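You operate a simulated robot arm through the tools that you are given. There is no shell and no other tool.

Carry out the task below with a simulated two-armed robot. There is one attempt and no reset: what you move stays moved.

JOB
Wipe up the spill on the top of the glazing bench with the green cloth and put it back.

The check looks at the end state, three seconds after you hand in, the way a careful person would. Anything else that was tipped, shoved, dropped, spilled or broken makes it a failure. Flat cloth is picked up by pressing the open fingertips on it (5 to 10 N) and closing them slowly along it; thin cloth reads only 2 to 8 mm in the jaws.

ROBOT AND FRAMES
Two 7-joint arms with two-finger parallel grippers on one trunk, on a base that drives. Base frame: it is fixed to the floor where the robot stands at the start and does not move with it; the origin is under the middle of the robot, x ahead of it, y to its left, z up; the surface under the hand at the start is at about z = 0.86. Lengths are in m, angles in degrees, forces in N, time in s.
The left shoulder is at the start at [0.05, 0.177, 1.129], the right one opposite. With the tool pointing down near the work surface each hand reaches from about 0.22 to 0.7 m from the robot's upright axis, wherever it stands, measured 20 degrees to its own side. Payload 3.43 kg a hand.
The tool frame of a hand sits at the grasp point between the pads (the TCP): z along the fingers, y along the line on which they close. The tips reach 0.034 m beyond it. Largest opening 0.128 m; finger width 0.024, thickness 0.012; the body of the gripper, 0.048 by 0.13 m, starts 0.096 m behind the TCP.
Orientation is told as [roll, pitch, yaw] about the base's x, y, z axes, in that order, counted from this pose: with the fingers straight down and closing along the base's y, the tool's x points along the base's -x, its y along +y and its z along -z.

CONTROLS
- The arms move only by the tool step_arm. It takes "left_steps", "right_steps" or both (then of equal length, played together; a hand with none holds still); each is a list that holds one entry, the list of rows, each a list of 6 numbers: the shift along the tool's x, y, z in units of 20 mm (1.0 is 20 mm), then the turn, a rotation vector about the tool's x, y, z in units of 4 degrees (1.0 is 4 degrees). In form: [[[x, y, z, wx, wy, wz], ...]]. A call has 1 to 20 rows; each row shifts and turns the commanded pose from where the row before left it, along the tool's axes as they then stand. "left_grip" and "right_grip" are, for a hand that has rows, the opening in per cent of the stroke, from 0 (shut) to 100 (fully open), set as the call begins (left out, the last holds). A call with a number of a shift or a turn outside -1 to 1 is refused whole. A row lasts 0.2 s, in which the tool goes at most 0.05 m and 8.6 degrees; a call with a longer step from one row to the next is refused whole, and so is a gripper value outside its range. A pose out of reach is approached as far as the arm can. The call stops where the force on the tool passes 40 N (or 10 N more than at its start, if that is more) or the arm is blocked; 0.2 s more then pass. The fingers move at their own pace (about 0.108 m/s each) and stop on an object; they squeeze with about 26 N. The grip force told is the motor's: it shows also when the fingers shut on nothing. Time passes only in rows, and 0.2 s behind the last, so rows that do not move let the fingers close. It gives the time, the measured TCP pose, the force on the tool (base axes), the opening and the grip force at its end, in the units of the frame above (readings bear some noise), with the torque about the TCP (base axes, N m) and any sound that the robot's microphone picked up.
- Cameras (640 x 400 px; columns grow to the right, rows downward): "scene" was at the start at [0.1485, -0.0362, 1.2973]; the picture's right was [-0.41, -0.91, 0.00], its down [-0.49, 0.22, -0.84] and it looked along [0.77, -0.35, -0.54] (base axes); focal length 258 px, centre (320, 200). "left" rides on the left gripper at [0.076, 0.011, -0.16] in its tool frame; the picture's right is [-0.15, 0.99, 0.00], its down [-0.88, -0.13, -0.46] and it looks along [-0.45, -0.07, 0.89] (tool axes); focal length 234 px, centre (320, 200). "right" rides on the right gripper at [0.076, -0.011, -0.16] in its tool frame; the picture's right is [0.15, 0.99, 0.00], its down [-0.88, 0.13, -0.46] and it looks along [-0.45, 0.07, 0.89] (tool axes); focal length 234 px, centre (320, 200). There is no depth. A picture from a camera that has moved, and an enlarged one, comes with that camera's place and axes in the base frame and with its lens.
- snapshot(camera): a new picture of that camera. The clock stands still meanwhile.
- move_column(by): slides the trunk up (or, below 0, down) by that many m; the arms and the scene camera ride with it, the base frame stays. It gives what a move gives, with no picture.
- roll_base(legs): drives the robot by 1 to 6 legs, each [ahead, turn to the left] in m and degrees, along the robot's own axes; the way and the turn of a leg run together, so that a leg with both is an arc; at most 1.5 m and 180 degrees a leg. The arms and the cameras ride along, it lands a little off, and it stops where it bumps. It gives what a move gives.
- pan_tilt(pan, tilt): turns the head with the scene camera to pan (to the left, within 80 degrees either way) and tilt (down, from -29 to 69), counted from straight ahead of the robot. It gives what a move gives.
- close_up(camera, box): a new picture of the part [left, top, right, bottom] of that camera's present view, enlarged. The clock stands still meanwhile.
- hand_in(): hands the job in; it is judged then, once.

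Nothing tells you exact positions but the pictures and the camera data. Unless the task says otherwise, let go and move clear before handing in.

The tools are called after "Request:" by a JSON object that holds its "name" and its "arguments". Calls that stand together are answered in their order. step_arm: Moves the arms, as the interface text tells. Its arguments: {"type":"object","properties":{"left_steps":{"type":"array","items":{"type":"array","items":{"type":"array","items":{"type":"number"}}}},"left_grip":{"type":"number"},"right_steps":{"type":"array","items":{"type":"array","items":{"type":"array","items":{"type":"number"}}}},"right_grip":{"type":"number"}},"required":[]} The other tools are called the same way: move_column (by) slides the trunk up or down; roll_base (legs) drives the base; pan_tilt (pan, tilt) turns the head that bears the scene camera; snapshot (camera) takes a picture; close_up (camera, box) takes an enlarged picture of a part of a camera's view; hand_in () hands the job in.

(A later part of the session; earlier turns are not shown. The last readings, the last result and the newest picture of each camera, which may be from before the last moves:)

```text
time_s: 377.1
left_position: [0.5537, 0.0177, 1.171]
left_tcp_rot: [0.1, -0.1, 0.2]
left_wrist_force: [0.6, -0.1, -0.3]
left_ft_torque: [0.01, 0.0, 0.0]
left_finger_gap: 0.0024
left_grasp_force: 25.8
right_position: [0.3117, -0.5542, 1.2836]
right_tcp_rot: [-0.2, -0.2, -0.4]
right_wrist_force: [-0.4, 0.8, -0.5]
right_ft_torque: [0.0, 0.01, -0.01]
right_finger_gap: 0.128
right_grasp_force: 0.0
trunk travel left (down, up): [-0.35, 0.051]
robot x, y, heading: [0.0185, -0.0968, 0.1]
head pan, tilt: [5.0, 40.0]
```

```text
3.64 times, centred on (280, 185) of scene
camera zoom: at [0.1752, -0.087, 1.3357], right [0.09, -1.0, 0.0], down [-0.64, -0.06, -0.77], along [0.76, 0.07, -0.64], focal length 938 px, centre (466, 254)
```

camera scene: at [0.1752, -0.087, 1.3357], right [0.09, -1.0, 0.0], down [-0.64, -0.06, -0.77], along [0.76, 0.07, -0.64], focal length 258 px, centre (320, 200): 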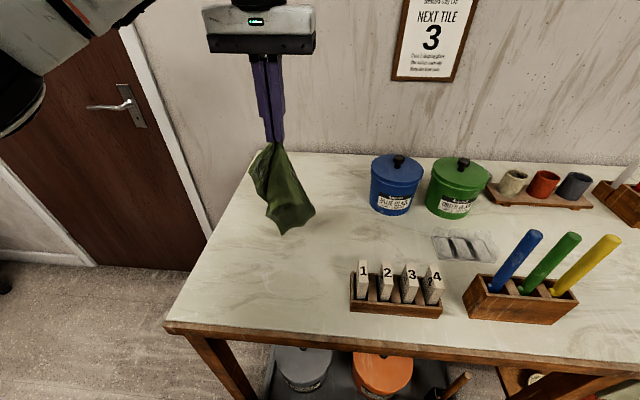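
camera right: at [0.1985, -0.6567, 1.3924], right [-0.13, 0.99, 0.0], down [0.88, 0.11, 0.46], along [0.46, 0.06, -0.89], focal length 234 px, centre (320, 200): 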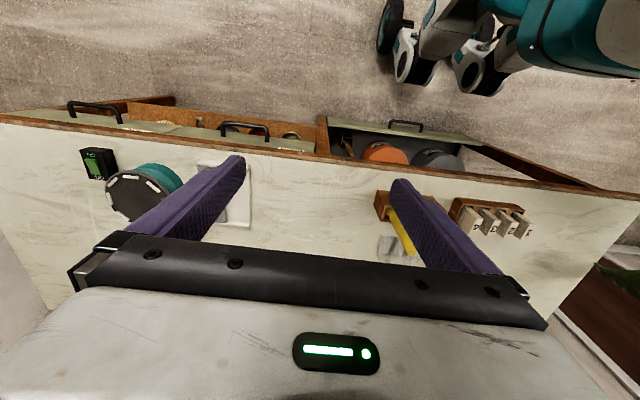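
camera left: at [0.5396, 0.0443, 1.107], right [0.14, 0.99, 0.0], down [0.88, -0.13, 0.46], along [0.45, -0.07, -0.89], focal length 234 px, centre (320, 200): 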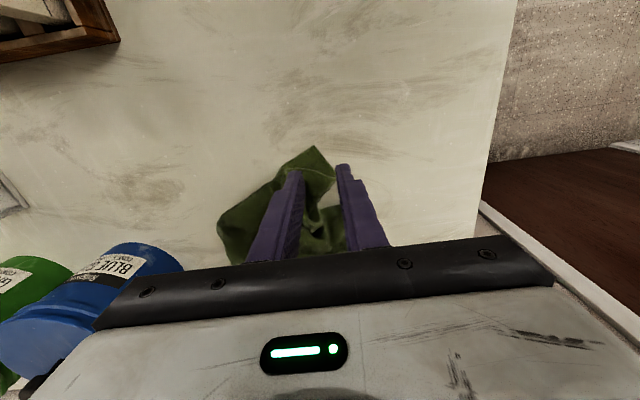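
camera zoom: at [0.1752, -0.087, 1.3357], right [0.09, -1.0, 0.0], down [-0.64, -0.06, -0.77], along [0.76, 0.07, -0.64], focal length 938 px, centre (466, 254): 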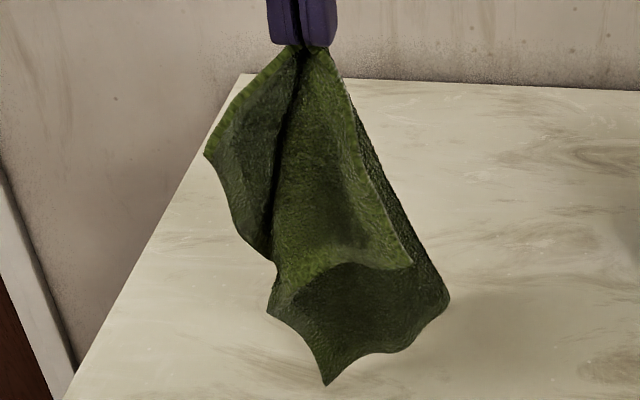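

It hangs from a point near one corner. I'll lay it again in its place from the back toward me with the same motion that worked well before.

Request:
{"name": "step_arm", "arguments": {"left_steps": [[[0, -0.1, 0, 0, -1, 0], [0, -0.1, 0, 0, -1, 0], [0, -0.1, 0, 0, -1, 0], [0, -0.1, 0, 0, -1, 0], [0, -0.1, 0, 0, -1, 0], [0, -0.1, 0, 0, -1, 0], [0, -0.1, 0, 0, -1, 0], [0, -0.1, 0, 0, -1, 0], [0, -0.1, 0, 0, -1, 0], [0, -0.1, 0, 0, -1, 0], [0, 0, 0, 0, -1, 0], [0, 0, 0, 0, -1, 0]]]}}

Request:
{"name": "step_arm", "arguments": {"left_steps": [[[-0.7, 0, 0.69, 0, 0, 0], [-0.7, 0, 0.69, 0, 0, 0], [-0.7, 0, 0.69, 0, 0, 0], [-0.7, 0, 0.69, 0, 0, 0], [-0.7, 0, 0.69, 0, 0, 0], [-0.7, 0, 0.69, 0, 0, 0], [-0.7, 0, 0.69, 0, 0, 0], [-0.7, 0, 0.69, 0, 0, 0], [-0.7, 0, 0.69, 0, 0, 0], [-0.7, 0, 0.69, 0, 0, 0], [-0.7, 0, 0.69, 0, 0, 0], [-0.7, 0, 0.69, 0, 0, 0], [-0.7, 0, 0.69, 0, 0, 0], [-0.7, 0, 0.69, 0, 0, 0], [0, 0, 0, 0, 0, 0], [0, 0, 0, 0, 0, 0]]]}}

Request:
{"name": "close_up", "arguments": {"camera": "scene", "box": [200, 60, 420, 220]}}

```text
time_s: 379.7
left_position: [0.555, -0.0017, 1.1699]
left_tcp_rot: [-0.2, -48.2, 0.2]
left_wrist_force: [0.4, -0.4, -1.2]
left_ft_torque: [-0.03, 0.02, -0.03]
left_finger_gap: 0.0022
left_grasp_force: 27.1
right_position: [0.3099, -0.5547, 1.2838]
right_tcp_rot: [-0.2, -0.3, -0.4]
right_wrist_force: [-0.1, 0.0, 0.4]
right_ft_torque: [-0.01, 0.0, 0.01]
right_finger_gap: 0.128
right_grasp_force: 0.1
trunk travel left (down, up): [-0.35, 0.051]
robot x, y, heading: [0.0222, -0.0921, 0.2]
head pan, tilt: [5.0, 40.0]
```

```text
time_s: 383.1
left_position: [0.8183, -0.0019, 1.186]
left_tcp_rot: [-0.1, -48.1, 0.3]
left_wrist_force: [-0.2, -0.1, -0.1]
left_ft_torque: [0.0, 0.01, 0.0]
left_finger_gap: 0.0025
left_grasp_force: 26.3
left hand out of reach, approached as far as the arm can: row 14
right_position: [0.311, -0.5551, 1.2827]
right_tcp_rot: [-0.2, -0.1, -0.4]
right_wrist_force: [0.0, -0.4, -0.1]
right_ft_torque: [0.0, -0.01, 0.02]
right_finger_gap: 0.128
right_grasp_force: 0.0
trunk travel left (down, up): [-0.35, 0.051]
robot x, y, heading: [0.0246, -0.0997, 0.1]
head pan, tilt: [5.0, 40.0]
```

```text
2.50 times, centred on (310, 140) of scene
camera zoom: at [0.1751, -0.0871, 1.3357], right [0.09, -1.0, 0.0], down [-0.64, -0.06, -0.77], along [0.76, 0.07, -0.64], focal length 645 px, centre (345, 350)
```

zoom: 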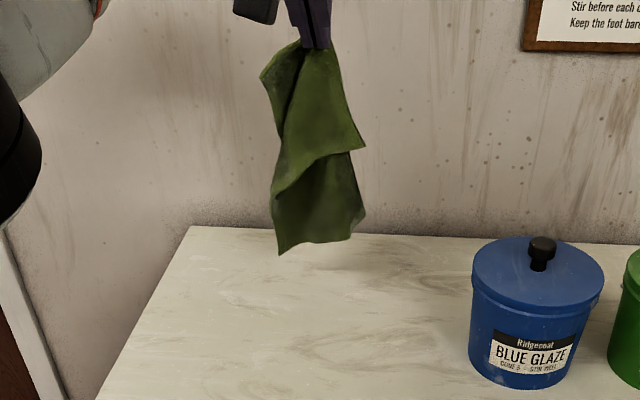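

Request:
{"name": "step_arm", "arguments": {"left_steps": [[[0.7, 0, 0.625, 0, 0, 0], [0.7, 0, 0.625, 0, 0, 0], [0.7, 0, 0.625, 0, 0, 0], [0.7, 0, 0.625, 0, 0, 0], [0, 0, 0, 0, 0, 0], [0.796, 0, 0.31, 0, 0, 0], [0.796, 0, 0.31, 0, 0, 0], [0.796, 0, 0.31, 0, 0, 0], [0.796, 0, 0.31, 0, 0, 0], [0.833, 0, -0.223, 0, 0, 0], [0.833, 0, -0.223, 0, 0, 0], [0.833, 0, -0.223, 0, 0, 0], [0.833, 0, -0.223, 0, 0, 0], [0.833, 0, -0.223, 0, 0, 0], [0, 0, 0, 0, 0, 0]]]}}

Request:
{"name": "close_up", "arguments": {"camera": "scene", "box": [200, 60, 420, 220]}}

Request:
{"name": "snapshot", "arguments": {"camera": "left"}}

```text
time_s: 386.3
left_position: [0.7207, -0.0023, 1.0005]
left_tcp_rot: [0.1, -48.2, 0.2]
left_wrist_force: [0.4, 0.7, -0.2]
left_ft_torque: [0.0, 0.04, -0.04]
left_finger_gap: 0.0023
left_grasp_force: 25.9
right_position: [0.312, -0.555, 1.2838]
right_tcp_rot: [-0.2, -0.3, -0.3]
right_wrist_force: [0.0, -0.2, -0.1]
right_ft_torque: [-0.01, -0.03, 0.0]
right_finger_gap: 0.1281
right_grasp_force: 0.1
trunk travel left (down, up): [-0.35, 0.051]
robot x, y, heading: [0.0246, -0.0946, -0.0]
head pan, tilt: [5.0, 40.0]
```

```text
2.50 times, centred on (310, 140) of scene
camera zoom: at [0.1751, -0.0872, 1.3357], right [0.09, -1.0, 0.0], down [-0.64, -0.06, -0.77], along [0.76, 0.07, -0.64], focal length 645 px, centre (345, 350)
```

zoom: 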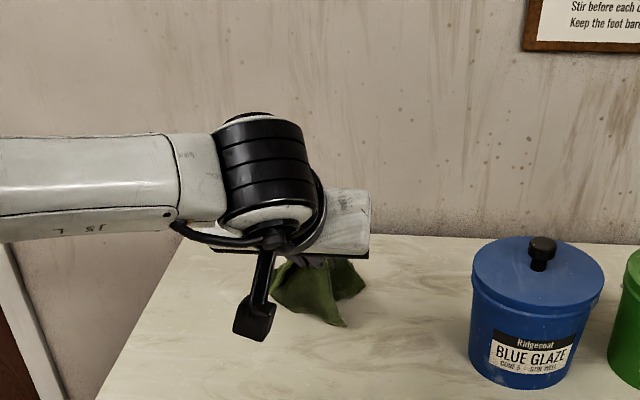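

```text
taken
camera left: at [0.552, 0.0068, 1.0505], right [0.09, 0.99, 0.11], down [0.25, -0.13, 0.96], along [0.96, -0.06, -0.26], focal length 234 px, centre (320, 200)
```

left: 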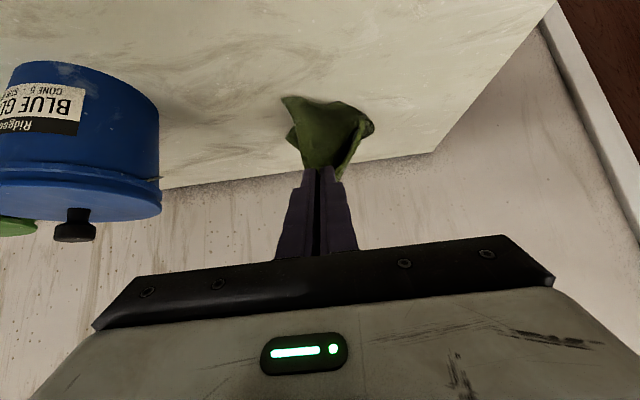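

Request:
{"name": "step_arm", "arguments": {"left_steps": [[[0.75, 0, -0.45, 0, 0, 0], [0.75, 0, -0.45, 0, 0, 0], [0.75, 0, -0.45, 0, 0, 0], [0.75, 0, -0.45, 0, 0, 0], [0.4, 0, 0.7, 0, 0, 0], [0.4, 0, 0.7, 0, 0, 0], [0.4, 0, 0.7, 0, 0, 0], [0.4, 0, 0.7, 0, 0, 0]]]}}

Request:
{"name": "snapshot", "arguments": {"camera": "left"}}

Request:
{"name": "close_up", "arguments": {"camera": "scene", "box": [200, 110, 420, 270]}}

```text
time_s: 388.1
left_position: [0.6752, -0.0007, 0.9162]
left_tcp_rot: [0.1, -48.1, 0.2]
left_wrist_force: [-0.1, 0.9, 0.3]
left_ft_torque: [-0.04, 0.01, 0.0]
left_finger_gap: 0.0024
left_grasp_force: 26.2
right_position: [0.3131, -0.5554, 1.283]
right_tcp_rot: [-0.3, -0.2, -0.4]
right_wrist_force: [0.4, -0.7, 0.0]
right_ft_torque: [-0.01, 0.02, -0.01]
right_finger_gap: 0.128
right_grasp_force: 0.1
trunk travel left (down, up): [-0.35, 0.051]
robot x, y, heading: [0.0252, -0.0936, 0.2]
head pan, tilt: [5.0, 40.0]
```

```text
taken
camera left: at [0.5063, 0.0087, 0.9662], right [0.09, 0.99, 0.11], down [0.25, -0.13, 0.96], along [0.96, -0.06, -0.26], focal length 234 px, centre (320, 200)
```

left: 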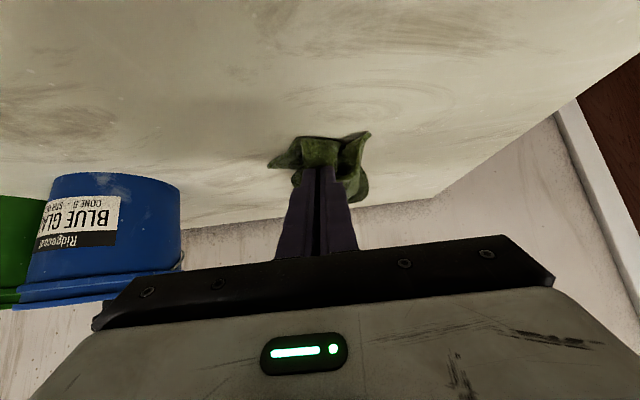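

```text
2.50 times, centred on (310, 190) of scene
camera zoom: at [0.1752, -0.0871, 1.3357], right [0.09, -1.0, 0.0], down [-0.64, -0.06, -0.77], along [0.76, 0.07, -0.64], focal length 645 px, centre (345, 225)
```

zoom: 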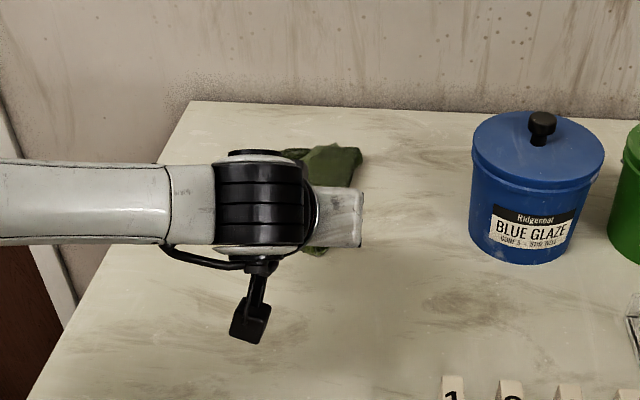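

Request:
{"name": "step_arm", "arguments": {"left_steps": [[[0.5, 0, 0.4, 0, 0, 0], [0.25, 0, 0.2, 0, 0, 0]]]}}

Request:
{"name": "step_arm", "arguments": {"left_steps": [[[0, 0, 0, 0, 0, 0], [0, 0, 0, 0, 0, 0]]], "left_grip": 15}}

Request:
{"name": "step_arm", "arguments": {"left_steps": [[[0, 0, -0.5, 0, 0, 0], [0, 0, -1, 0, 0, 0], [0, 0, -1, 0, 0, 0], [0, 0, -1, 0, 0, 0], [-0.5, 0, -1, 0, 0, 0], [-0.5, 0, -1, 0, 0, 0], [-0.5, 0.5, -1, 0, 0, 0], [-0.5, 0.9, -1, 0, 0, 0], [-0.5, 0.9, -1, 0, 0, 0], [0, 0.9, -1, 0, 0, 0], [0, 0.9, -0.5, 0, 0, 0], [0, 0.9, 0, 0, 0, 0], [0, 0.9, 0, 0, 0, 0], [0, 0.9, 0, 0, 0, 0], [0, 0.9, 0, 0, 0, 0]]]}}

Request:
{"name": "snapshot", "arguments": {"camera": "scene"}}

Request:
{"name": "close_up", "arguments": {"camera": "scene", "box": [230, 130, 390, 250]}}

```text
time_s: 388.7
left_position: [0.6757, -0.0001, 0.9001]
left_tcp_rot: [-0.1, -48.2, 0.3]
left_wrist_force: [0.4, 0.6, 1.8]
left_ft_torque: [-0.01, -0.01, 0.0]
left_finger_gap: 0.0025
left_grasp_force: 26.2
right_position: [0.3104, -0.5552, 1.2846]
right_tcp_rot: [-0.2, -0.3, -0.4]
right_wrist_force: [0.3, -0.2, -0.4]
right_ft_torque: [0.0, 0.0, -0.04]
right_finger_gap: 0.1278
right_grasp_force: 0.1
trunk travel left (down, up): [-0.35, 0.051]
robot x, y, heading: [0.0229, -0.098, 0.0]
head pan, tilt: [5.0, 40.0]
```

```text
time_s: 389.3
left_position: [0.6744, 0.0009, 0.8988]
left_tcp_rot: [-0.2, -48.2, 0.2]
left_wrist_force: [0.3, -0.5, 1.7]
left_ft_torque: [0.0, -0.05, 0.01]
left_finger_gap: 0.0192
left_grasp_force: 0.1
right_position: [0.3111, -0.5551, 1.2836]
right_tcp_rot: [0.0, -0.3, -0.4]
right_wrist_force: [-0.5, -0.2, 0.6]
right_ft_torque: [-0.02, 0.01, 0.01]
right_finger_gap: 0.128
right_grasp_force: 0.0
trunk travel left (down, up): [-0.35, 0.051]
robot x, y, heading: [0.0224, -0.0931, 0.1]
head pan, tilt: [5.0, 40.0]
```

```text
time_s: 392.5
left_position: [0.5576, 0.1525, 1.0715]
left_tcp_rot: [-0.1, -48.1, 0.2]
left_wrist_force: [1.1, 1.5, 0.6]
left_ft_torque: [0.0, 0.02, 0.02]
left_finger_gap: 0.0192
left_grasp_force: 0.0
right_position: [0.3114, -0.5549, 1.2844]
right_tcp_rot: [-0.3, -0.2, -0.4]
right_wrist_force: [-0.8, 0.7, 0.5]
right_ft_torque: [-0.02, 0.03, 0.01]
right_finger_gap: 0.1279
right_grasp_force: 0.0
trunk travel left (down, up): [-0.35, 0.051]
robot x, y, heading: [0.0268, -0.095, -0.0]
head pan, tilt: [5.0, 40.0]
```

```text
taken
camera scene: at [0.1749, -0.0868, 1.3358], right [0.09, -1.0, 0.0], down [-0.64, -0.06, -0.77], along [0.76, 0.07, -0.64], focal length 258 px, centre (320, 200)
```

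scene: 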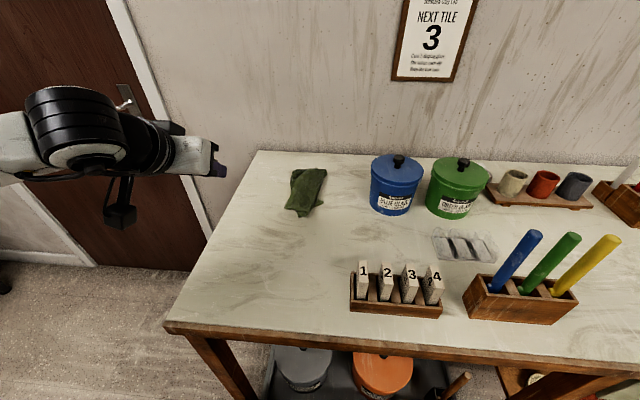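

```text
3.33 times, centred on (310, 190) of scene
camera zoom: at [0.1749, -0.0868, 1.3358], right [0.09, -1.0, 0.0], down [-0.64, -0.06, -0.77], along [0.76, 0.07, -0.64], focal length 860 px, centre (353, 233)
```

zoom: 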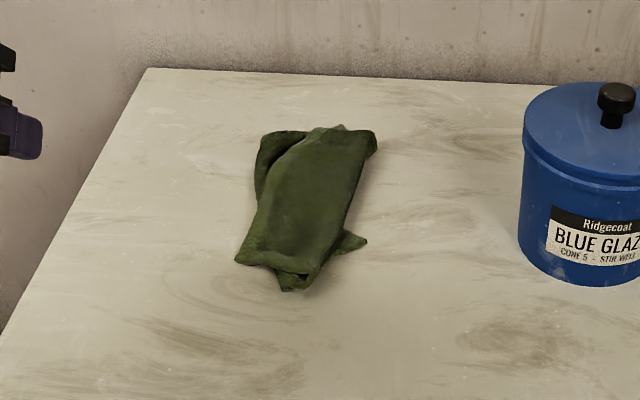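

It lies in place but folded narrower and slightly too far back. Let me look at it closely from the wrist camera to see which corners I can pull out.

Request:
{"name": "step_arm", "arguments": {"left_steps": [[[0.2, -0.6, 0, 0, 1, 0], [0.2, -0.6, 0, 0, 1, 0], [0.2, -0.6, 0, 0, 1, 0], [0, -0.6, 0, 0, 1, 0], [0, -0.6, 0, 0, 1, 0], [0, -0.6, 0, 0, 1, 0], [0, -0.6, 0, 0, 1, 0], [0, -0.6, 0, 0, 1, 0], [0, -0.6, 0, 0, 1, 0], [0, -0.6, 0, 0, 1, 0], [0, -0.6, 0, 0, 1, 0], [0, -0.6, 0, 0, 1, 0]]]}}

Request:
{"name": "snapshot", "arguments": {"camera": "left"}}

Request:
{"name": "close_up", "arguments": {"camera": "scene", "box": [270, 150, 350, 220]}}

```text
time_s: 395.1
left_position: [0.5491, 0.0075, 1.0622]
left_tcp_rot: [-0.1, 0.0, 0.1]
left_wrist_force: [-0.3, 0.2, -0.3]
left_ft_torque: [0.02, 0.01, 0.0]
left_finger_gap: 0.0191
left_grasp_force: 0.2
right_position: [0.3109, -0.5544, 1.2823]
right_tcp_rot: [-0.2, -0.4, -0.4]
right_wrist_force: [-0.2, -0.4, -0.4]
right_ft_torque: [0.0, -0.02, 0.01]
right_finger_gap: 0.1281
right_grasp_force: 0.1
trunk travel left (down, up): [-0.35, 0.051]
robot x, y, heading: [0.0234, -0.0955, -0.0]
head pan, tilt: [5.0, 40.0]
```

```text
taken
camera left: at [0.4747, 0.0176, 1.2206], right [0.14, 0.99, 0.0], down [0.88, -0.13, 0.46], along [0.45, -0.07, -0.89], focal length 234 px, centre (320, 200)
```

left: 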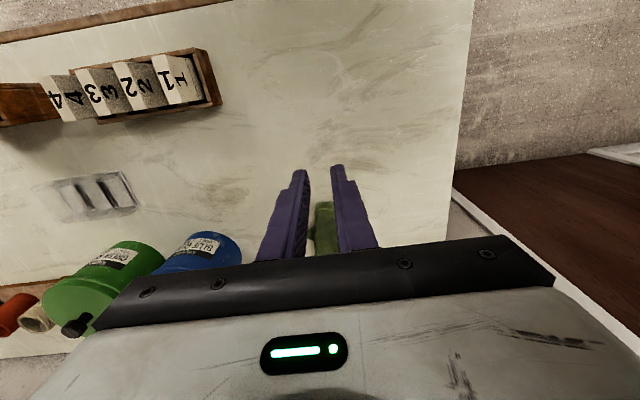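

```text
5.71 times, centred on (310, 185) of scene
camera zoom: at [0.1752, -0.0875, 1.3357], right [0.09, -1.0, 0.0], down [-0.64, -0.06, -0.77], along [0.76, 0.07, -0.64], focal length 1474 px, centre (377, 286)
```

zoom: 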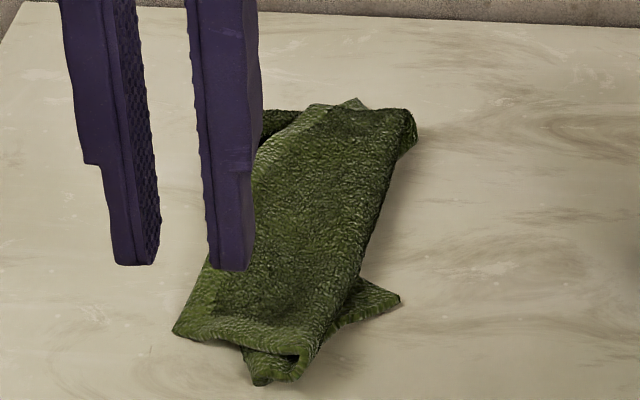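

I can see both near corners: one pokes out right at about (0.727, −0.045), the other is at (0.694, 0.055), with the hem folded between. I'll press closed fingertips on the right one and drag it out to its place.

Request:
{"name": "step_arm", "arguments": {"left_steps": [[[0, -0.19, 0, 0, -1, 0], [0, -0.19, 0, 0, -1, 0], [0, -0.19, 0, 0, -1, 0], [0, -0.19, 0, 0, -1, 0], [0, -0.19, 0, 0, -1, 0], [0, -0.19, 0, 0, -1, 0], [0, -0.19, 0, 0, -1, 0], [0, -0.19, 0, 0, -1, 0], [0, -0.19, 0, 0, -1, 0], [0, -0.19, 0, 0, -1, 0], [0, -0.19, 0, 0, -1, 0], [0, -0.19, 0, 0, -1, 0]]], "left_grip": 0}}

Request:
{"name": "step_arm", "arguments": {"left_steps": [[[-0.134, 0, 0.983, 0, 0, 0], [-0.134, 0, 0.983, 0, 0, 0], [-0.134, 0, 0.983, 0, 0, 0], [-0.134, 0, 0.983, 0, 0, 0], [-0.134, 0, 0.983, 0, 0, 0], [-0.134, 0, 0.983, 0, 0, 0], [-0.134, 0, 0.983, 0, 0, 0], [-0.134, 0, 0.983, 0, 0, 0], [-0.134, 0, 0.983, 0, 0, 0]]]}}

Request:
{"name": "snapshot", "arguments": {"camera": "left"}}

Request:
{"name": "close_up", "arguments": {"camera": "left", "box": [240, 100, 400, 220]}}

Request:
{"name": "close_up", "arguments": {"camera": "scene", "box": [230, 130, 390, 250]}}

```text
time_s: 397.7
left_position: [0.5501, -0.0363, 1.0621]
left_tcp_rot: [-0.1, -48.2, 0.3]
left_wrist_force: [0.4, -0.1, 0.7]
left_ft_torque: [0.02, 0.0, -0.03]
left_finger_gap: 0.0001
left_grasp_force: 26.1
right_position: [0.3111, -0.5549, 1.2825]
right_tcp_rot: [-0.3, -0.4, -0.4]
right_wrist_force: [-0.5, -0.3, 0.3]
right_ft_torque: [-0.02, -0.02, -0.01]
right_finger_gap: 0.128
right_grasp_force: 0.0
trunk travel left (down, up): [-0.35, 0.051]
robot x, y, heading: [0.0251, -0.1006, -0.1]
head pan, tilt: [5.0, 40.0]
```

```text
time_s: 399.7
left_position: [0.6971, -0.0378, 0.9584]
left_tcp_rot: [-0.1, -48.1, 0.1]
left_wrist_force: [0.0, 0.7, -0.2]
left_ft_torque: [0.0, -0.02, 0.0]
left_finger_gap: 0.0
left_grasp_force: 25.9
right_position: [0.3121, -0.5542, 1.282]
right_tcp_rot: [-0.2, -0.3, -0.3]
right_wrist_force: [0.4, -0.6, -0.1]
right_ft_torque: [0.02, 0.02, -0.01]
right_finger_gap: 0.1279
right_grasp_force: 0.2
trunk travel left (down, up): [-0.35, 0.051]
robot x, y, heading: [0.0202, -0.0977, 0.1]
head pan, tilt: [5.0, 40.0]
```

```text
taken
camera left: at [0.5294, -0.0272, 1.0082], right [0.1, 0.99, 0.11], down [0.25, -0.13, 0.96], along [0.96, -0.06, -0.26], focal length 234 px, centre (320, 200)
```

left: 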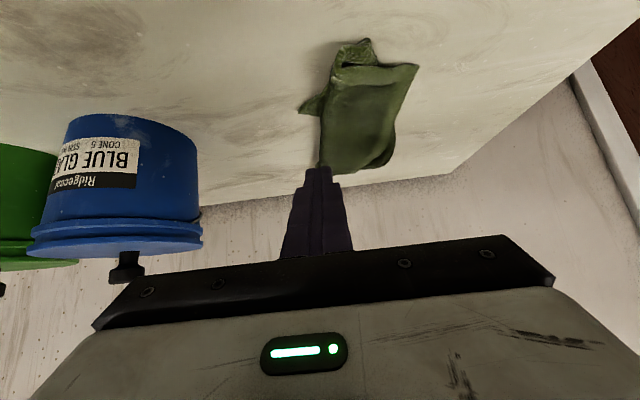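

```text
3.33 times, centred on (320, 160) of left
camera zoom: at [0.5294, -0.0272, 1.0082], right [0.1, 0.99, 0.11], down [0.25, -0.13, 0.96], along [0.96, -0.06, -0.26], focal length 781 px, centre (320, 333)
```

zoom: 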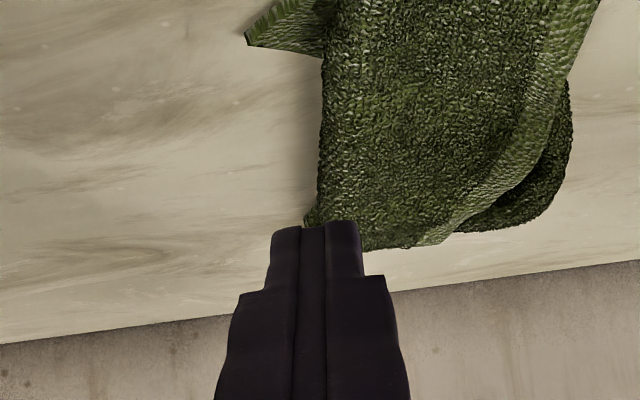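

```text
3.33 times, centred on (310, 190) of scene
camera zoom: at [0.1753, -0.0872, 1.3357], right [0.09, -1.0, 0.0], down [-0.64, -0.06, -0.77], along [0.76, 0.07, -0.64], focal length 860 px, centre (353, 233)
```

zoom: 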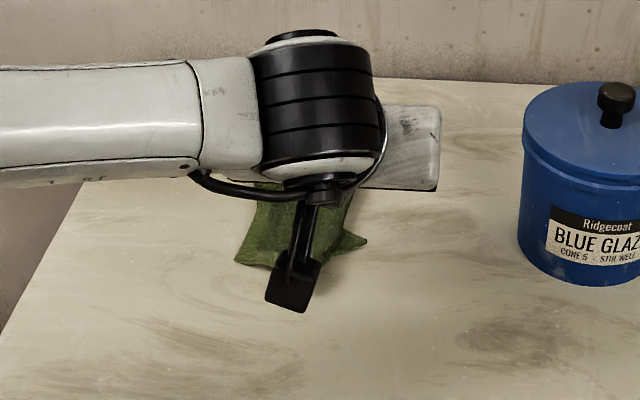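

Request:
{"name": "step_arm", "arguments": {"left_steps": [[[0.494, -0.05, 0.442, 0, 0, 0], [0.494, -0.05, 0.442, 0, 0, 0], [0.494, -0.05, 0.442, 0, 0, 0], [0.45, -0.05, 0.4, 0, 0, 0]]]}}

Request:
{"name": "step_arm", "arguments": {"left_steps": [[[0.15, 0, 0.13, 0, 0, 0]]]}}

Request:
{"name": "step_arm", "arguments": {"left_steps": [[[0.08, 0, 0.07, 0, 0, 0]]]}}

```text
time_s: 400.7
left_position: [0.6982, -0.0405, 0.9084]
left_tcp_rot: [-0.1, -48.0, 0.2]
left_wrist_force: [0.3, 0.0, 0.1]
left_ft_torque: [-0.02, -0.03, -0.02]
left_finger_gap: 0.0
left_grasp_force: 25.9
right_position: [0.3114, -0.5556, 1.2829]
right_tcp_rot: [-0.2, -0.4, -0.4]
right_wrist_force: [0.5, 0.2, 0.2]
right_ft_torque: [0.0, 0.0, 0.02]
right_finger_gap: 0.128
right_grasp_force: 0.0
trunk travel left (down, up): [-0.35, 0.051]
robot x, y, heading: [0.023, -0.0934, 0.2]
head pan, tilt: [5.0, 40.0]
```

```text
time_s: 401.1
left_position: [0.6974, -0.0407, 0.9051]
left_tcp_rot: [0.0, -48.1, 0.2]
left_wrist_force: [0.4, 0.7, 0.3]
left_ft_torque: [-0.01, 0.0, -0.05]
left_finger_gap: 0.0
left_grasp_force: 26.3
right_position: [0.3116, -0.5555, 1.2824]
right_tcp_rot: [-0.2, -0.3, -0.4]
right_wrist_force: [1.6, 0.0, 0.5]
right_ft_torque: [0.01, 0.01, 0.0]
right_finger_gap: 0.1281
right_grasp_force: 0.1
trunk travel left (down, up): [-0.35, 0.051]
robot x, y, heading: [0.024, -0.0992, -0.0]
head pan, tilt: [5.0, 40.0]
```

```text
time_s: 401.5
left_position: [0.6975, -0.0401, 0.9023]
left_tcp_rot: [0.0, -48.1, 0.2]
left_wrist_force: [1.4, 1.1, -0.3]
left_ft_torque: [-0.03, -0.02, 0.01]
left_finger_gap: 0.0
left_grasp_force: 26.6
right_position: [0.3126, -0.555, 1.2841]
right_tcp_rot: [-0.2, -0.4, -0.4]
right_wrist_force: [0.2, -0.2, -0.1]
right_ft_torque: [-0.02, 0.01, -0.01]
right_finger_gap: 0.1279
right_grasp_force: 0.0
trunk travel left (down, up): [-0.35, 0.051]
robot x, y, heading: [0.0237, -0.0943, -0.2]
head pan, tilt: [5.0, 40.0]
```

Request:
{"name": "step_arm", "arguments": {"left_steps": [[[0.08, 0, 0.07, 0, 0, 0]]]}}

Request:
{"name": "step_arm", "arguments": {"left_steps": [[[0.06, 0, 0.05, 0, 0, 0]]]}}

Request:
{"name": "step_arm", "arguments": {"left_steps": [[[0.04, 0, 0.035, 0, 0, 0]]]}}

```text
time_s: 401.9
left_position: [0.698, -0.0403, 0.8996]
left_tcp_rot: [-0.1, -48.1, 0.2]
left_wrist_force: [-0.3, -0.6, -0.2]
left_ft_torque: [-0.05, 0.02, -0.02]
left_finger_gap: 0.0
left_grasp_force: 25.6
right_position: [0.3123, -0.5547, 1.284]
right_tcp_rot: [-0.2, -0.2, -0.4]
right_wrist_force: [1.1, -0.4, -0.7]
right_ft_torque: [0.0, 0.0, -0.03]
right_finger_gap: 0.1281
right_grasp_force: 0.2
trunk travel left (down, up): [-0.35, 0.051]
robot x, y, heading: [0.0247, -0.0979, -0.0]
head pan, tilt: [5.0, 40.0]
```

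```text
time_s: 402.3
left_position: [0.6976, -0.0415, 0.8994]
left_tcp_rot: [0.0, -48.1, 0.1]
left_wrist_force: [-0.3, 0.3, -0.8]
left_ft_torque: [-0.02, 0.03, 0.0]
left_finger_gap: 0.0
left_grasp_force: 26.1
right_position: [0.3115, -0.5553, 1.2836]
right_tcp_rot: [-0.1, -0.4, -0.4]
right_wrist_force: [0.8, -0.4, 0.3]
right_ft_torque: [0.0, 0.0, -0.02]
right_finger_gap: 0.128
right_grasp_force: 0.0
trunk travel left (down, up): [-0.35, 0.051]
robot x, y, heading: [0.0213, -0.092, 0.1]
head pan, tilt: [5.0, 40.0]
```

```text
time_s: 402.7
left_position: [0.697, -0.0389, 0.8983]
left_tcp_rot: [-0.1, -48.1, 0.2]
left_wrist_force: [-0.3, 0.5, 0.0]
left_ft_torque: [0.04, 0.01, 0.02]
left_finger_gap: 0.0001
left_grasp_force: 25.6
right_position: [0.3109, -0.5546, 1.2839]
right_tcp_rot: [-0.2, -0.4, -0.4]
right_wrist_force: [0.2, -0.3, -0.6]
right_ft_torque: [-0.01, -0.02, 0.01]
right_finger_gap: 0.128
right_grasp_force: 0.0
trunk travel left (down, up): [-0.35, 0.051]
robot x, y, heading: [0.0227, -0.0932, 0.0]
head pan, tilt: [5.0, 40.0]
```

Request:
{"name": "step_arm", "arguments": {"left_steps": [[[0.08, 0, 0.07, 0, 0, 0]]]}}

Request:
{"name": "step_arm", "arguments": {"left_steps": [[[0.08, 0, 0.07, 0, 0, 0]]]}}

Request:
{"name": "step_arm", "arguments": {"left_steps": [[[0.05, 0, 0.045, 0, 0, 0]]]}}

Request:
{"name": "step_arm", "arguments": {"left_steps": [[[0.05, 0, 0.045, 0, 0, 0]]]}}

```text
time_s: 403.1
left_position: [0.6977, -0.0408, 0.8976]
left_tcp_rot: [-0.1, -48.1, 0.2]
left_wrist_force: [0.1, -0.1, -0.1]
left_ft_torque: [0.04, 0.0, 0.02]
left_finger_gap: 0.0
left_grasp_force: 26.1
right_position: [0.3117, -0.5554, 1.2843]
right_tcp_rot: [-0.2, -0.3, -0.3]
right_wrist_force: [0.6, 0.0, 0.0]
right_ft_torque: [0.01, -0.01, -0.01]
right_finger_gap: 0.1281
right_grasp_force: 0.0
trunk travel left (down, up): [-0.35, 0.051]
robot x, y, heading: [0.0233, -0.0979, -0.3]
head pan, tilt: [5.0, 40.0]
```

```text
time_s: 403.5
left_position: [0.6981, -0.0411, 0.8947]
left_tcp_rot: [-0.2, -48.2, 0.2]
left_wrist_force: [0.5, -0.1, 1.3]
left_ft_torque: [-0.01, -0.05, -0.02]
left_finger_gap: 0.0
left_grasp_force: 26.2
right_position: [0.3115, -0.5556, 1.2828]
right_tcp_rot: [-0.2, -0.3, -0.4]
right_wrist_force: [0.2, 0.4, -0.5]
right_ft_torque: [-0.04, 0.03, -0.01]
right_finger_gap: 0.1281
right_grasp_force: 0.0
trunk travel left (down, up): [-0.35, 0.051]
robot x, y, heading: [0.0226, -0.0962, -0.0]
head pan, tilt: [5.0, 40.0]
```

```text
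time_s: 403.9
left_position: [0.6981, -0.0408, 0.8937]
left_tcp_rot: [-0.2, -48.3, 0.2]
left_wrist_force: [-0.3, 0.5, 5.6]
left_ft_torque: [0.01, -0.08, -0.01]
left_finger_gap: 0.0001
left_grasp_force: 26.0
right_position: [0.3113, -0.5546, 1.2831]
right_tcp_rot: [-0.2, -0.3, -0.3]
right_wrist_force: [-0.2, 0.2, -0.5]
right_ft_torque: [0.0, 0.04, 0.02]
right_finger_gap: 0.128
right_grasp_force: 0.1
trunk travel left (down, up): [-0.35, 0.051]
robot x, y, heading: [0.0241, -0.0979, 0.2]
head pan, tilt: [5.0, 40.0]
```

```text
time_s: 404.3
left_position: [0.6978, -0.0399, 0.8931]
left_tcp_rot: [-0.1, -48.3, 0.1]
left_wrist_force: [1.9, -0.1, 8.6]
left_ft_torque: [-0.01, -0.23, 0.0]
left_finger_gap: 0.0
left_grasp_force: 25.8
right_position: [0.3107, -0.5545, 1.2853]
right_tcp_rot: [-0.1, -0.3, -0.5]
right_wrist_force: [-0.4, -1.1, -0.1]
right_ft_torque: [-0.01, 0.02, 0.0]
right_finger_gap: 0.1278
right_grasp_force: 0.0
trunk travel left (down, up): [-0.35, 0.051]
robot x, y, heading: [0.0237, -0.0948, -0.2]
head pan, tilt: [5.0, 40.0]
```

Contact at about 9 N. Dragging toward me and to the right.

Request:
{"name": "step_arm", "arguments": {"left_steps": [[[0.375, -0.4, -0.418, 0, 0, 0], [0.375, -0.4, -0.418, 0, 0, 0], [0.375, -0.4, -0.418, 0, 0, 0], [0.375, -0.4, -0.418, 0, 0, 0]]]}}

Request:
{"name": "close_up", "arguments": {"camera": "left", "box": [200, 20, 460, 220]}}

```text
time_s: 405.3
left_position: [0.6518, -0.0747, 0.8956]
left_tcp_rot: [0.1, -48.1, 0.2]
left_wrist_force: [1.7, 1.2, 9.0]
left_ft_torque: [0.02, -0.17, -0.01]
left_finger_gap: 0.0001
left_grasp_force: 26.6
right_position: [0.3103, -0.5553, 1.2844]
right_tcp_rot: [-0.2, -0.2, -0.4]
right_wrist_force: [-0.4, -0.6, -0.1]
right_ft_torque: [0.01, -0.04, -0.03]
right_finger_gap: 0.1281
right_grasp_force: 0.1
trunk travel left (down, up): [-0.35, 0.051]
robot x, y, heading: [0.0254, -0.0928, -0.0]
head pan, tilt: [5.0, 40.0]
```

```text
2.00 times, centred on (330, 120) of left
camera zoom: at [0.483, -0.0651, 0.9428], right [0.1, 0.99, 0.11], down [0.25, -0.13, 0.96], along [0.96, -0.06, -0.26], focal length 468 px, centre (300, 360)
```

zoom: 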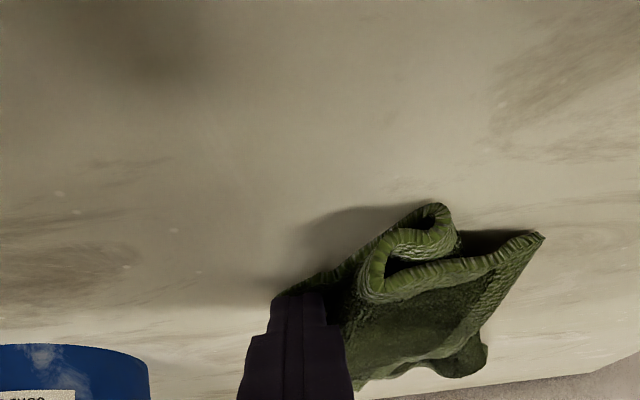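

It works: the corner follows the finger. Continue to its place.

Request:
{"name": "step_arm", "arguments": {"left_steps": [[[0.4, -0.4, -0.447, 0, 0, 0], [0.4, -0.4, -0.447, 0, 0, 0], [0.4, -0.4, -0.447, 0, 0, 0], [0.4, -0.4, -0.447, 0, 0, 0], [0.4, -0.4, -0.447, 0, 0, 0]]]}}

Request:
{"name": "step_arm", "arguments": {"left_steps": [[[-0.5, 0, -0.6, 0, 0, 0], [-0.5, 0, -0.6, 0, 0, 0], [-0.5, 0, -1, 0, 0, 0], [-0.5, 0.5, -1, 0, 0, 0], [-0.5, 1, -1, 0, 1, 0], [-0.5, 1, -1, 0, 1, 0], [0, 1, -0.5, 0, 1, 0], [0, 1, 0, 0, 1, 0], [0, 1, 0, 0, 1, 0], [0, 1, 0, 0, 1, 0], [0, 1, 0, 0, 1, 0], [0, 1, 0, 0, 1, 0], [0, 1, 0, 0, 1, 0], [0, 1, 0, 0, 1, 0], [0, 1, 0, 0, 1, 0], [0, 1, 0, 0, 1, 0]]]}}

Request:
{"name": "close_up", "arguments": {"camera": "scene", "box": [230, 130, 390, 250]}}

```text
time_s: 406.5
left_position: [0.5923, -0.115, 0.8934]
left_tcp_rot: [0.0, -48.3, 0.1]
left_wrist_force: [2.5, 1.1, 9.9]
left_ft_torque: [0.05, -0.25, -0.02]
left_finger_gap: 0.0
left_grasp_force: 26.2
right_position: [0.3114, -0.5559, 1.2842]
right_tcp_rot: [-0.2, -0.3, -0.4]
right_wrist_force: [-0.5, -0.7, -0.1]
right_ft_torque: [0.04, -0.02, -0.02]
right_finger_gap: 0.1279
right_grasp_force: 0.1
trunk travel left (down, up): [-0.35, 0.051]
robot x, y, heading: [0.0222, -0.0972, -0.1]
head pan, tilt: [5.0, 40.0]
```

```text
time_s: 409.9
left_position: [0.5501, 0.1349, 1.0151]
left_tcp_rot: [0.0, 0.0, 0.2]
left_wrist_force: [-0.7, -0.6, 0.5]
left_ft_torque: [-0.02, 0.0, -0.02]
left_finger_gap: 0.0
left_grasp_force: 25.9
right_position: [0.3114, -0.5556, 1.2832]
right_tcp_rot: [-0.2, -0.3, -0.4]
right_wrist_force: [0.5, -0.3, 1.0]
right_ft_torque: [0.0, 0.02, 0.0]
right_finger_gap: 0.1281
right_grasp_force: 0.1
trunk travel left (down, up): [-0.35, 0.051]
robot x, y, heading: [0.0223, -0.0974, -0.1]
head pan, tilt: [5.0, 40.0]
```

```text
3.33 times, centred on (310, 190) of scene
camera zoom: at [0.1752, -0.0869, 1.3357], right [0.09, -1.0, 0.0], down [-0.64, -0.06, -0.77], along [0.76, 0.07, -0.64], focal length 860 px, centre (353, 233)
```

zoom: 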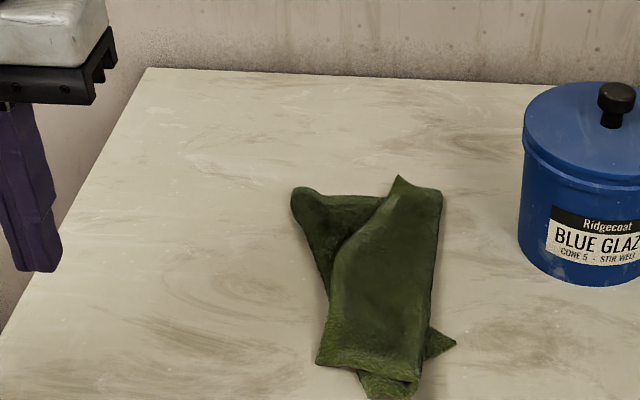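

The whole folded cloth slid along with the corner, so one hand must hold while the other unfolds. Both near corners are now within easy reach: right one at about (0.617, −0.12), left one at (0.59, −0.02). I'll bring the right hand in high to pin the right corner.

Request:
{"name": "step_arm", "arguments": {"right_steps": [[[0, 1, 0, 0, 0, 0], [0, 1, 0, 0, 0, 0], [0, 1, 0, 0, 0, 0], [0, 1, 0, 0, 0, 0], [0, 1, 0, 0, 0, 0], [0, 1, 0, 0, 0, 0], [0, 1, 0, 0, 0, 0], [0, 1, 0, 0, 0, 0], [0, 1, 0, 0, 0, 0], [0, 1, 0, 0, 0, 0], [0, 1, 0, 0, 0, 0], [0, 1, 0, 0, 0, 0], [0, 1, 0, 0, 0, 0], [0, 1, 0, 0, 0, 0], [0, 1, 0, 0, 0, 0], [0, 1, 0, 0, 0, 0], [0, 1, 0, 0, 0, 0], [0, 1, 0, 0, 0, 0], [0, 1, 0, 0, 0, 0], [0, 1, 0, 0, 0, 0]]], "right_grip": 0}}

Request:
{"name": "snapshot", "arguments": {"camera": "scene"}}

```text
time_s: 414.1
left_position: [0.5503, 0.1363, 1.0147]
left_tcp_rot: [0.0, -0.1, 0.2]
left_wrist_force: [0.0, -0.7, 0.4]
left_ft_torque: [0.01, 0.01, 0.05]
left_finger_gap: 0.0001
left_grasp_force: 26.2
right_position: [0.3084, -0.2259, 1.2769]
right_tcp_rot: [-0.2, -0.3, -0.4]
right_wrist_force: [-0.3, -0.2, 1.6]
right_ft_torque: [-0.02, -0.01, 0.03]
right_finger_gap: 0.0
right_grasp_force: 26.0
right hand out of reach, approached as far as the arm can: row 17, 18, 19, 20
trunk travel left (down, up): [-0.35, 0.051]
robot x, y, heading: [0.0193, -0.0942, 0.1]
head pan, tilt: [5.0, 40.0]
```

```text
taken
camera scene: at [0.1751, -0.0871, 1.3357], right [0.09, -1.0, 0.0], down [-0.64, -0.06, -0.77], along [0.76, 0.07, -0.64], focal length 258 px, centre (320, 200)
```

scene: 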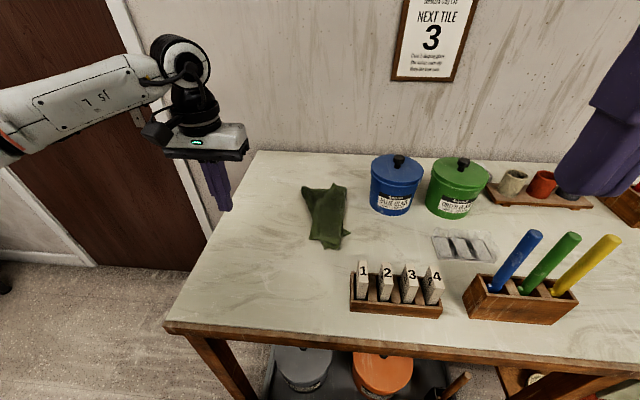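

Request:
{"name": "step_arm", "arguments": {"right_steps": [[[-0.95, 0.43, 0.5, 0, 0, 0], [-0.95, 0.43, 0.5, 0, 0, 0], [-0.95, 0.43, 0.5, 0, 0, 0], [-0.95, 0.43, 0.5, 0, 0, 0], [-0.95, 0.43, 0.5, 0, 0, 0], [-0.95, 0.43, 0.5, 0, 0, 0], [-0.95, 0.43, 0.5, 0, 0, 0], [-0.95, 0.43, 0.5, 0, 0, 0], [-0.95, 0.43, 0.5, 0, 0, 0], [-0.95, 0.43, 0.5, 0, 0, 0], [0, 0, 0.5, -1, 0, 0], [0, 0, 0.5, -1, 0, 0], [0, 0, 0.5, -1, 0, 0], [0, 0, 0.5, -1, 0, 0], [0, 0, 0, -1, 0, 0], [0, 0, 0, -1, 0, 0]]]}}

Request:
{"name": "snapshot", "arguments": {"camera": "scene"}}

Request:
{"name": "snapshot", "arguments": {"camera": "right"}}

```text
time_s: 417.5
left_position: [0.5496, 0.1354, 1.0149]
left_tcp_rot: [-0.1, -0.1, 0.1]
left_wrist_force: [-0.6, -0.5, 0.9]
left_ft_torque: [-0.03, 0.01, -0.04]
left_finger_gap: 0.0002
left_grasp_force: 25.8
right_position: [0.4456, -0.239, 1.1337]
right_tcp_rot: [23.9, -0.2, -0.5]
right_wrist_force: [0.3, -0.4, 0.1]
right_ft_torque: [0.0, -0.01, 0.02]
right_finger_gap: 0.0
right_grasp_force: 26.2
right hand out of reach, approached as far as the arm can: row 1, 2, 3, 4, 5, 6, 7, 8, 9, 10
trunk travel left (down, up): [-0.35, 0.051]
robot x, y, heading: [0.0235, -0.0933, -0.1]
head pan, tilt: [5.0, 40.0]
```

```text
taken
camera scene: at [0.175, -0.0874, 1.3358], right [0.09, -1.0, 0.0], down [-0.64, -0.06, -0.77], along [0.76, 0.07, -0.64], focal length 258 px, centre (320, 200)
```

scene: 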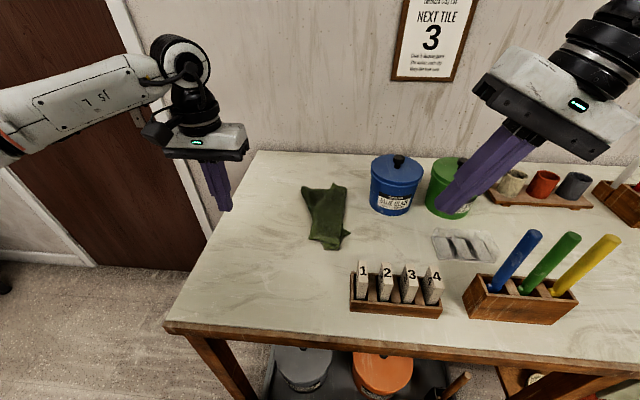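

```text
taken
camera right: at [0.3687, -0.3141, 1.2755], right [-0.14, 0.91, 0.4], down [0.88, -0.07, 0.47], along [0.46, 0.42, -0.79], focal length 234 px, centre (320, 200)
```

right: 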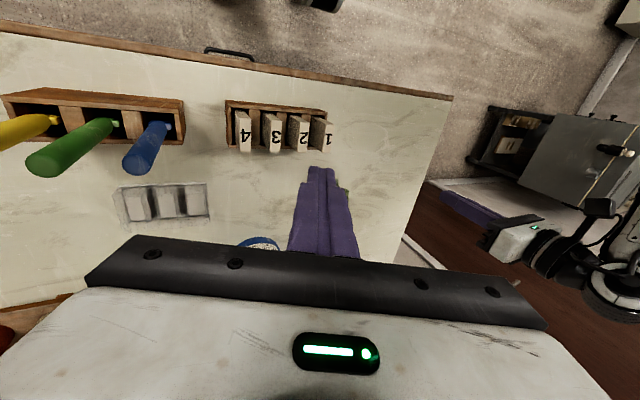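

Request:
{"name": "step_arm", "arguments": {"right_steps": [[[-0.83, 0.408, 0.4, 0, 0, 0], [-0.83, 0.408, 0.4, 0, 0, 0], [-0.83, 0.408, 0.4, 0, 0, 0], [-0.83, 0.408, 0.4, 0, 0, 0], [-0.83, 0.408, 0.4, 0, 0, 0], [-0.83, 0.408, 0.4, 0, 0, 0], [-0.83, 0.408, 0.4, 0, 0, 0], [-0.83, 0.408, 0.4, 0, 0, 0], [-0.83, 0.408, 0.4, 0, 0, 0], [-0.83, 0.408, 0.4, 0, 0, 0]]]}}

Request:
{"name": "snapshot", "arguments": {"camera": "scene"}}

Request:
{"name": "snapshot", "arguments": {"camera": "right"}}

```text
time_s: 419.7
left_position: [0.5497, 0.1347, 1.0152]
left_tcp_rot: [0.0, -0.2, 0.2]
left_wrist_force: [0.3, -0.2, 0.7]
left_ft_torque: [0.01, 0.02, -0.01]
left_finger_gap: 0.0
left_grasp_force: 26.1
right_position: [0.547, -0.193, 1.0877]
right_tcp_rot: [23.9, -0.5, -0.5]
right_wrist_force: [0.3, -1.0, 0.2]
right_ft_torque: [0.03, 0.01, -0.03]
right_finger_gap: 0.0
right_grasp_force: 26.0
right hand out of reach, approached as far as the arm can: row 6, 7, 8, 9, 10
trunk travel left (down, up): [-0.35, 0.051]
robot x, y, heading: [0.0214, -0.0976, -0.2]
head pan, tilt: [5.0, 40.0]
```

```text
taken
camera scene: at [0.1751, -0.0871, 1.3358], right [0.09, -1.0, 0.0], down [-0.64, -0.06, -0.77], along [0.76, 0.07, -0.64], focal length 258 px, centre (320, 200)
```

scene: 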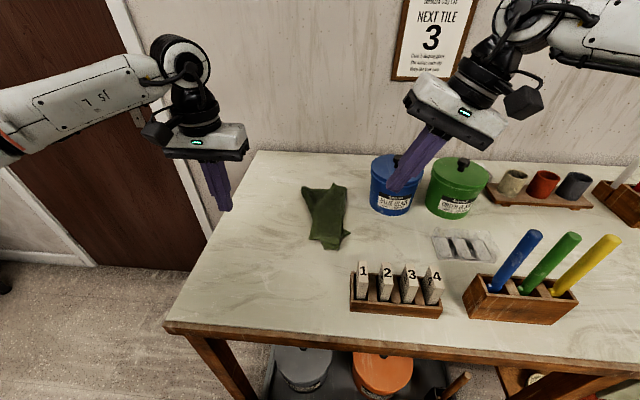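

```text
taken
camera right: at [0.47, -0.2686, 1.2282], right [-0.14, 0.91, 0.4], down [0.88, -0.07, 0.48], along [0.46, 0.42, -0.78], focal length 234 px, centre (320, 200)
```

right: 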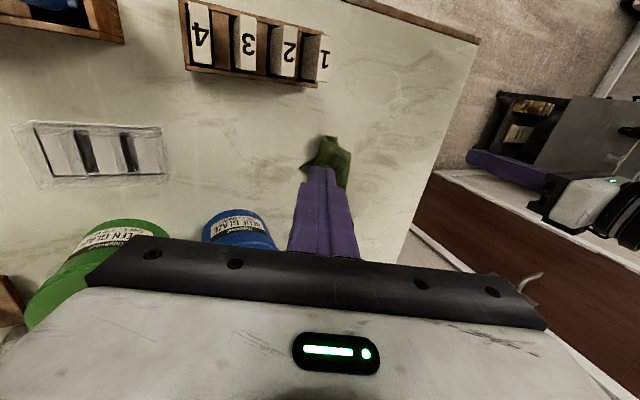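

Request:
{"name": "step_arm", "arguments": {"right_steps": [[[0, -0.03, 0.9, 0, 0, 0], [0, -0.03, 0.9, 0, 0, 0], [-0.2, 0, 0.9, 0, 0, 0], [-0.5, 0.1, 0.9, 0, 0, 0], [-0.7, 0.2, 0.9, 0, 0, 0], [-0.7, 0.3, 0.7, 0, 0, 0], [-0.7, 0.3, 0, 0, 0, 0]]]}}

Request:
{"name": "snapshot", "arguments": {"camera": "scene"}}

Request:
{"name": "close_up", "arguments": {"camera": "right", "box": [220, 60, 440, 220]}}

```text
time_s: 421.3
left_position: [0.5508, 0.1345, 1.0152]
left_tcp_rot: [-0.1, -0.1, 0.2]
left_wrist_force: [-0.4, -0.2, -0.1]
left_ft_torque: [0.02, 0.0, -0.02]
left_finger_gap: 0.0
left_grasp_force: 26.2
right_position: [0.5427, -0.1941, 1.0152]
right_tcp_rot: [23.9, -0.4, -0.5]
right_wrist_force: [-0.4, -0.6, 0.1]
right_ft_torque: [-0.01, -0.03, 0.0]
right_finger_gap: 0.0001
right_grasp_force: 26.3
right hand out of reach, approached as far as the arm can: row 2, 3, 4, 5, 6, 7
trunk travel left (down, up): [-0.35, 0.051]
robot x, y, heading: [0.0204, -0.0967, -0.1]
head pan, tilt: [5.0, 40.0]
```

```text
taken
camera scene: at [0.1751, -0.0872, 1.3357], right [0.09, -1.0, 0.0], down [-0.64, -0.06, -0.77], along [0.76, 0.07, -0.64], focal length 258 px, centre (320, 200)
```

scene: 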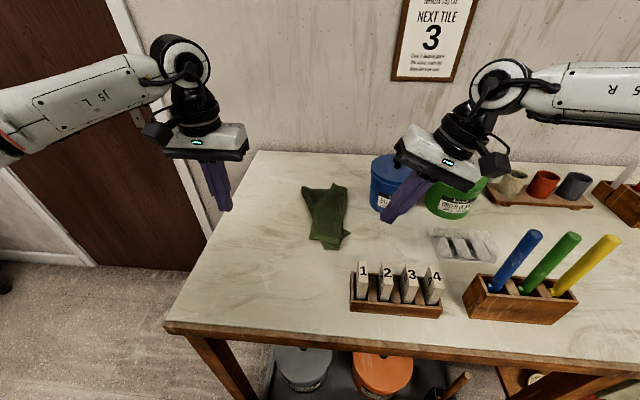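

```text
2.50 times, centred on (330, 140) of right
camera zoom: at [0.466, -0.2688, 1.1557], right [-0.14, 0.91, 0.4], down [0.88, -0.07, 0.48], along [0.46, 0.42, -0.78], focal length 585 px, centre (295, 350)
```

zoom: 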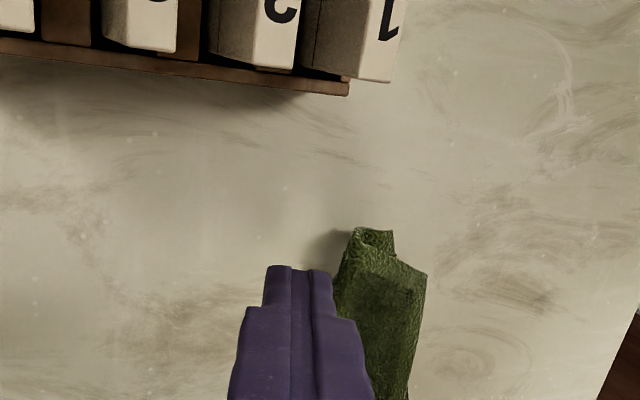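

The right arm can't reach there comfortably. I'll withdraw it and use a neater trick with the left gripper alone: press one finger on each layer and open the gripper to spread them.

Request:
{"name": "step_arm", "arguments": {"right_steps": [[[0, 0, -1, 0, 0, 0], [0, 0, -1, 0, 0, 0], [0, 0, -1, 0, 0, 0], [0, 0, -1, 0, 0, 0], [0, 0, -1, 0, 0, 0], [0, 0, -1, 0, 0, 0], [0, 0, -1, 0, 0, 0], [0.8, 0, -0.8, 0, 0, 0], [0.8, -0.5, 0, 0, 0, 0], [0.8, -0.5, 0, 0, 0, 0], [0.8, -1, 0, 1, 0, 0], [0.8, -1, 0, 1, 0, 0], [0.8, -1, 0, 1, 0, 0], [0.8, -1, 0, 1, 0, 0], [0.8, -1, 0, 1, 0, 0], [0.8, -1, 0, 1, 0, 0], [0.8, -1, 0, 0, 0, 0], [0.8, -1, 0, 0, 0, 0], [0, -1, 0, 0, 0, 0], [0, -1, 0, 0, 0, 0]]]}}

Request:
{"name": "snapshot", "arguments": {"camera": "scene"}}

Request:
{"name": "close_up", "arguments": {"camera": "scene", "box": [280, 170, 370, 260]}}

```text
time_s: 425.5
left_position: [0.5501, 0.1351, 1.0155]
left_tcp_rot: [0.0, -0.1, 0.2]
left_wrist_force: [-0.2, -0.3, 0.1]
left_ft_torque: [0.03, 0.02, 0.02]
left_finger_gap: 0.0001
left_grasp_force: 26.1
right_position: [0.367, -0.472, 1.1201]
right_tcp_rot: [-0.1, -0.1, -0.4]
right_wrist_force: [0.7, 0.0, 0.2]
right_ft_torque: [0.03, -0.02, 0.01]
right_finger_gap: 0.0003
right_grasp_force: 25.9
trunk travel left (down, up): [-0.35, 0.051]
robot x, y, heading: [0.0214, -0.0968, 0.2]
head pan, tilt: [5.0, 40.0]
```

```text
taken
camera scene: at [0.1749, -0.0876, 1.3358], right [0.09, -1.0, 0.0], down [-0.64, -0.06, -0.77], along [0.76, 0.07, -0.64], focal length 258 px, centre (320, 200)
```

scene: 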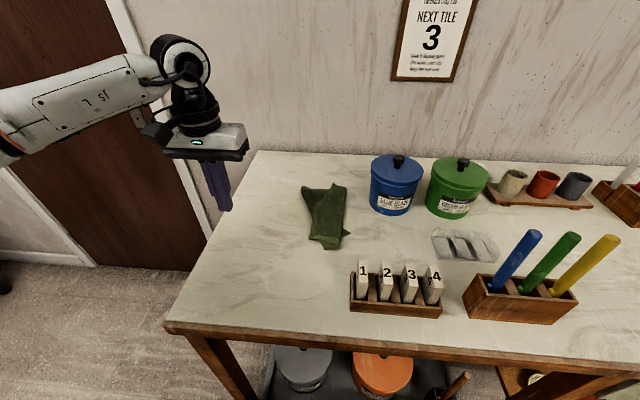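

```text
4.44 times, centred on (325, 215) of scene
camera zoom: at [0.1749, -0.0876, 1.3358], right [0.09, -1.0, 0.0], down [-0.64, -0.06, -0.77], along [0.76, 0.07, -0.64], focal length 1147 px, centre (298, 133)
```

zoom: 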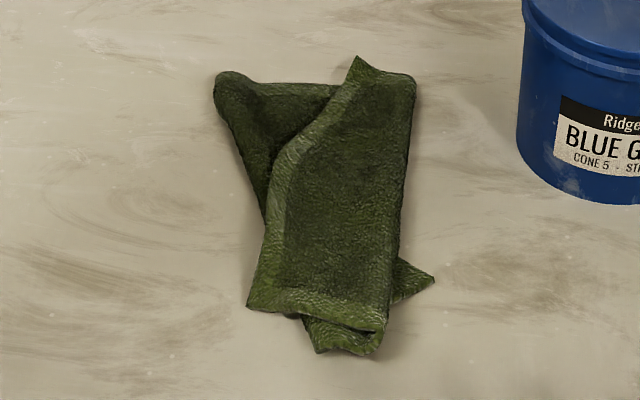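

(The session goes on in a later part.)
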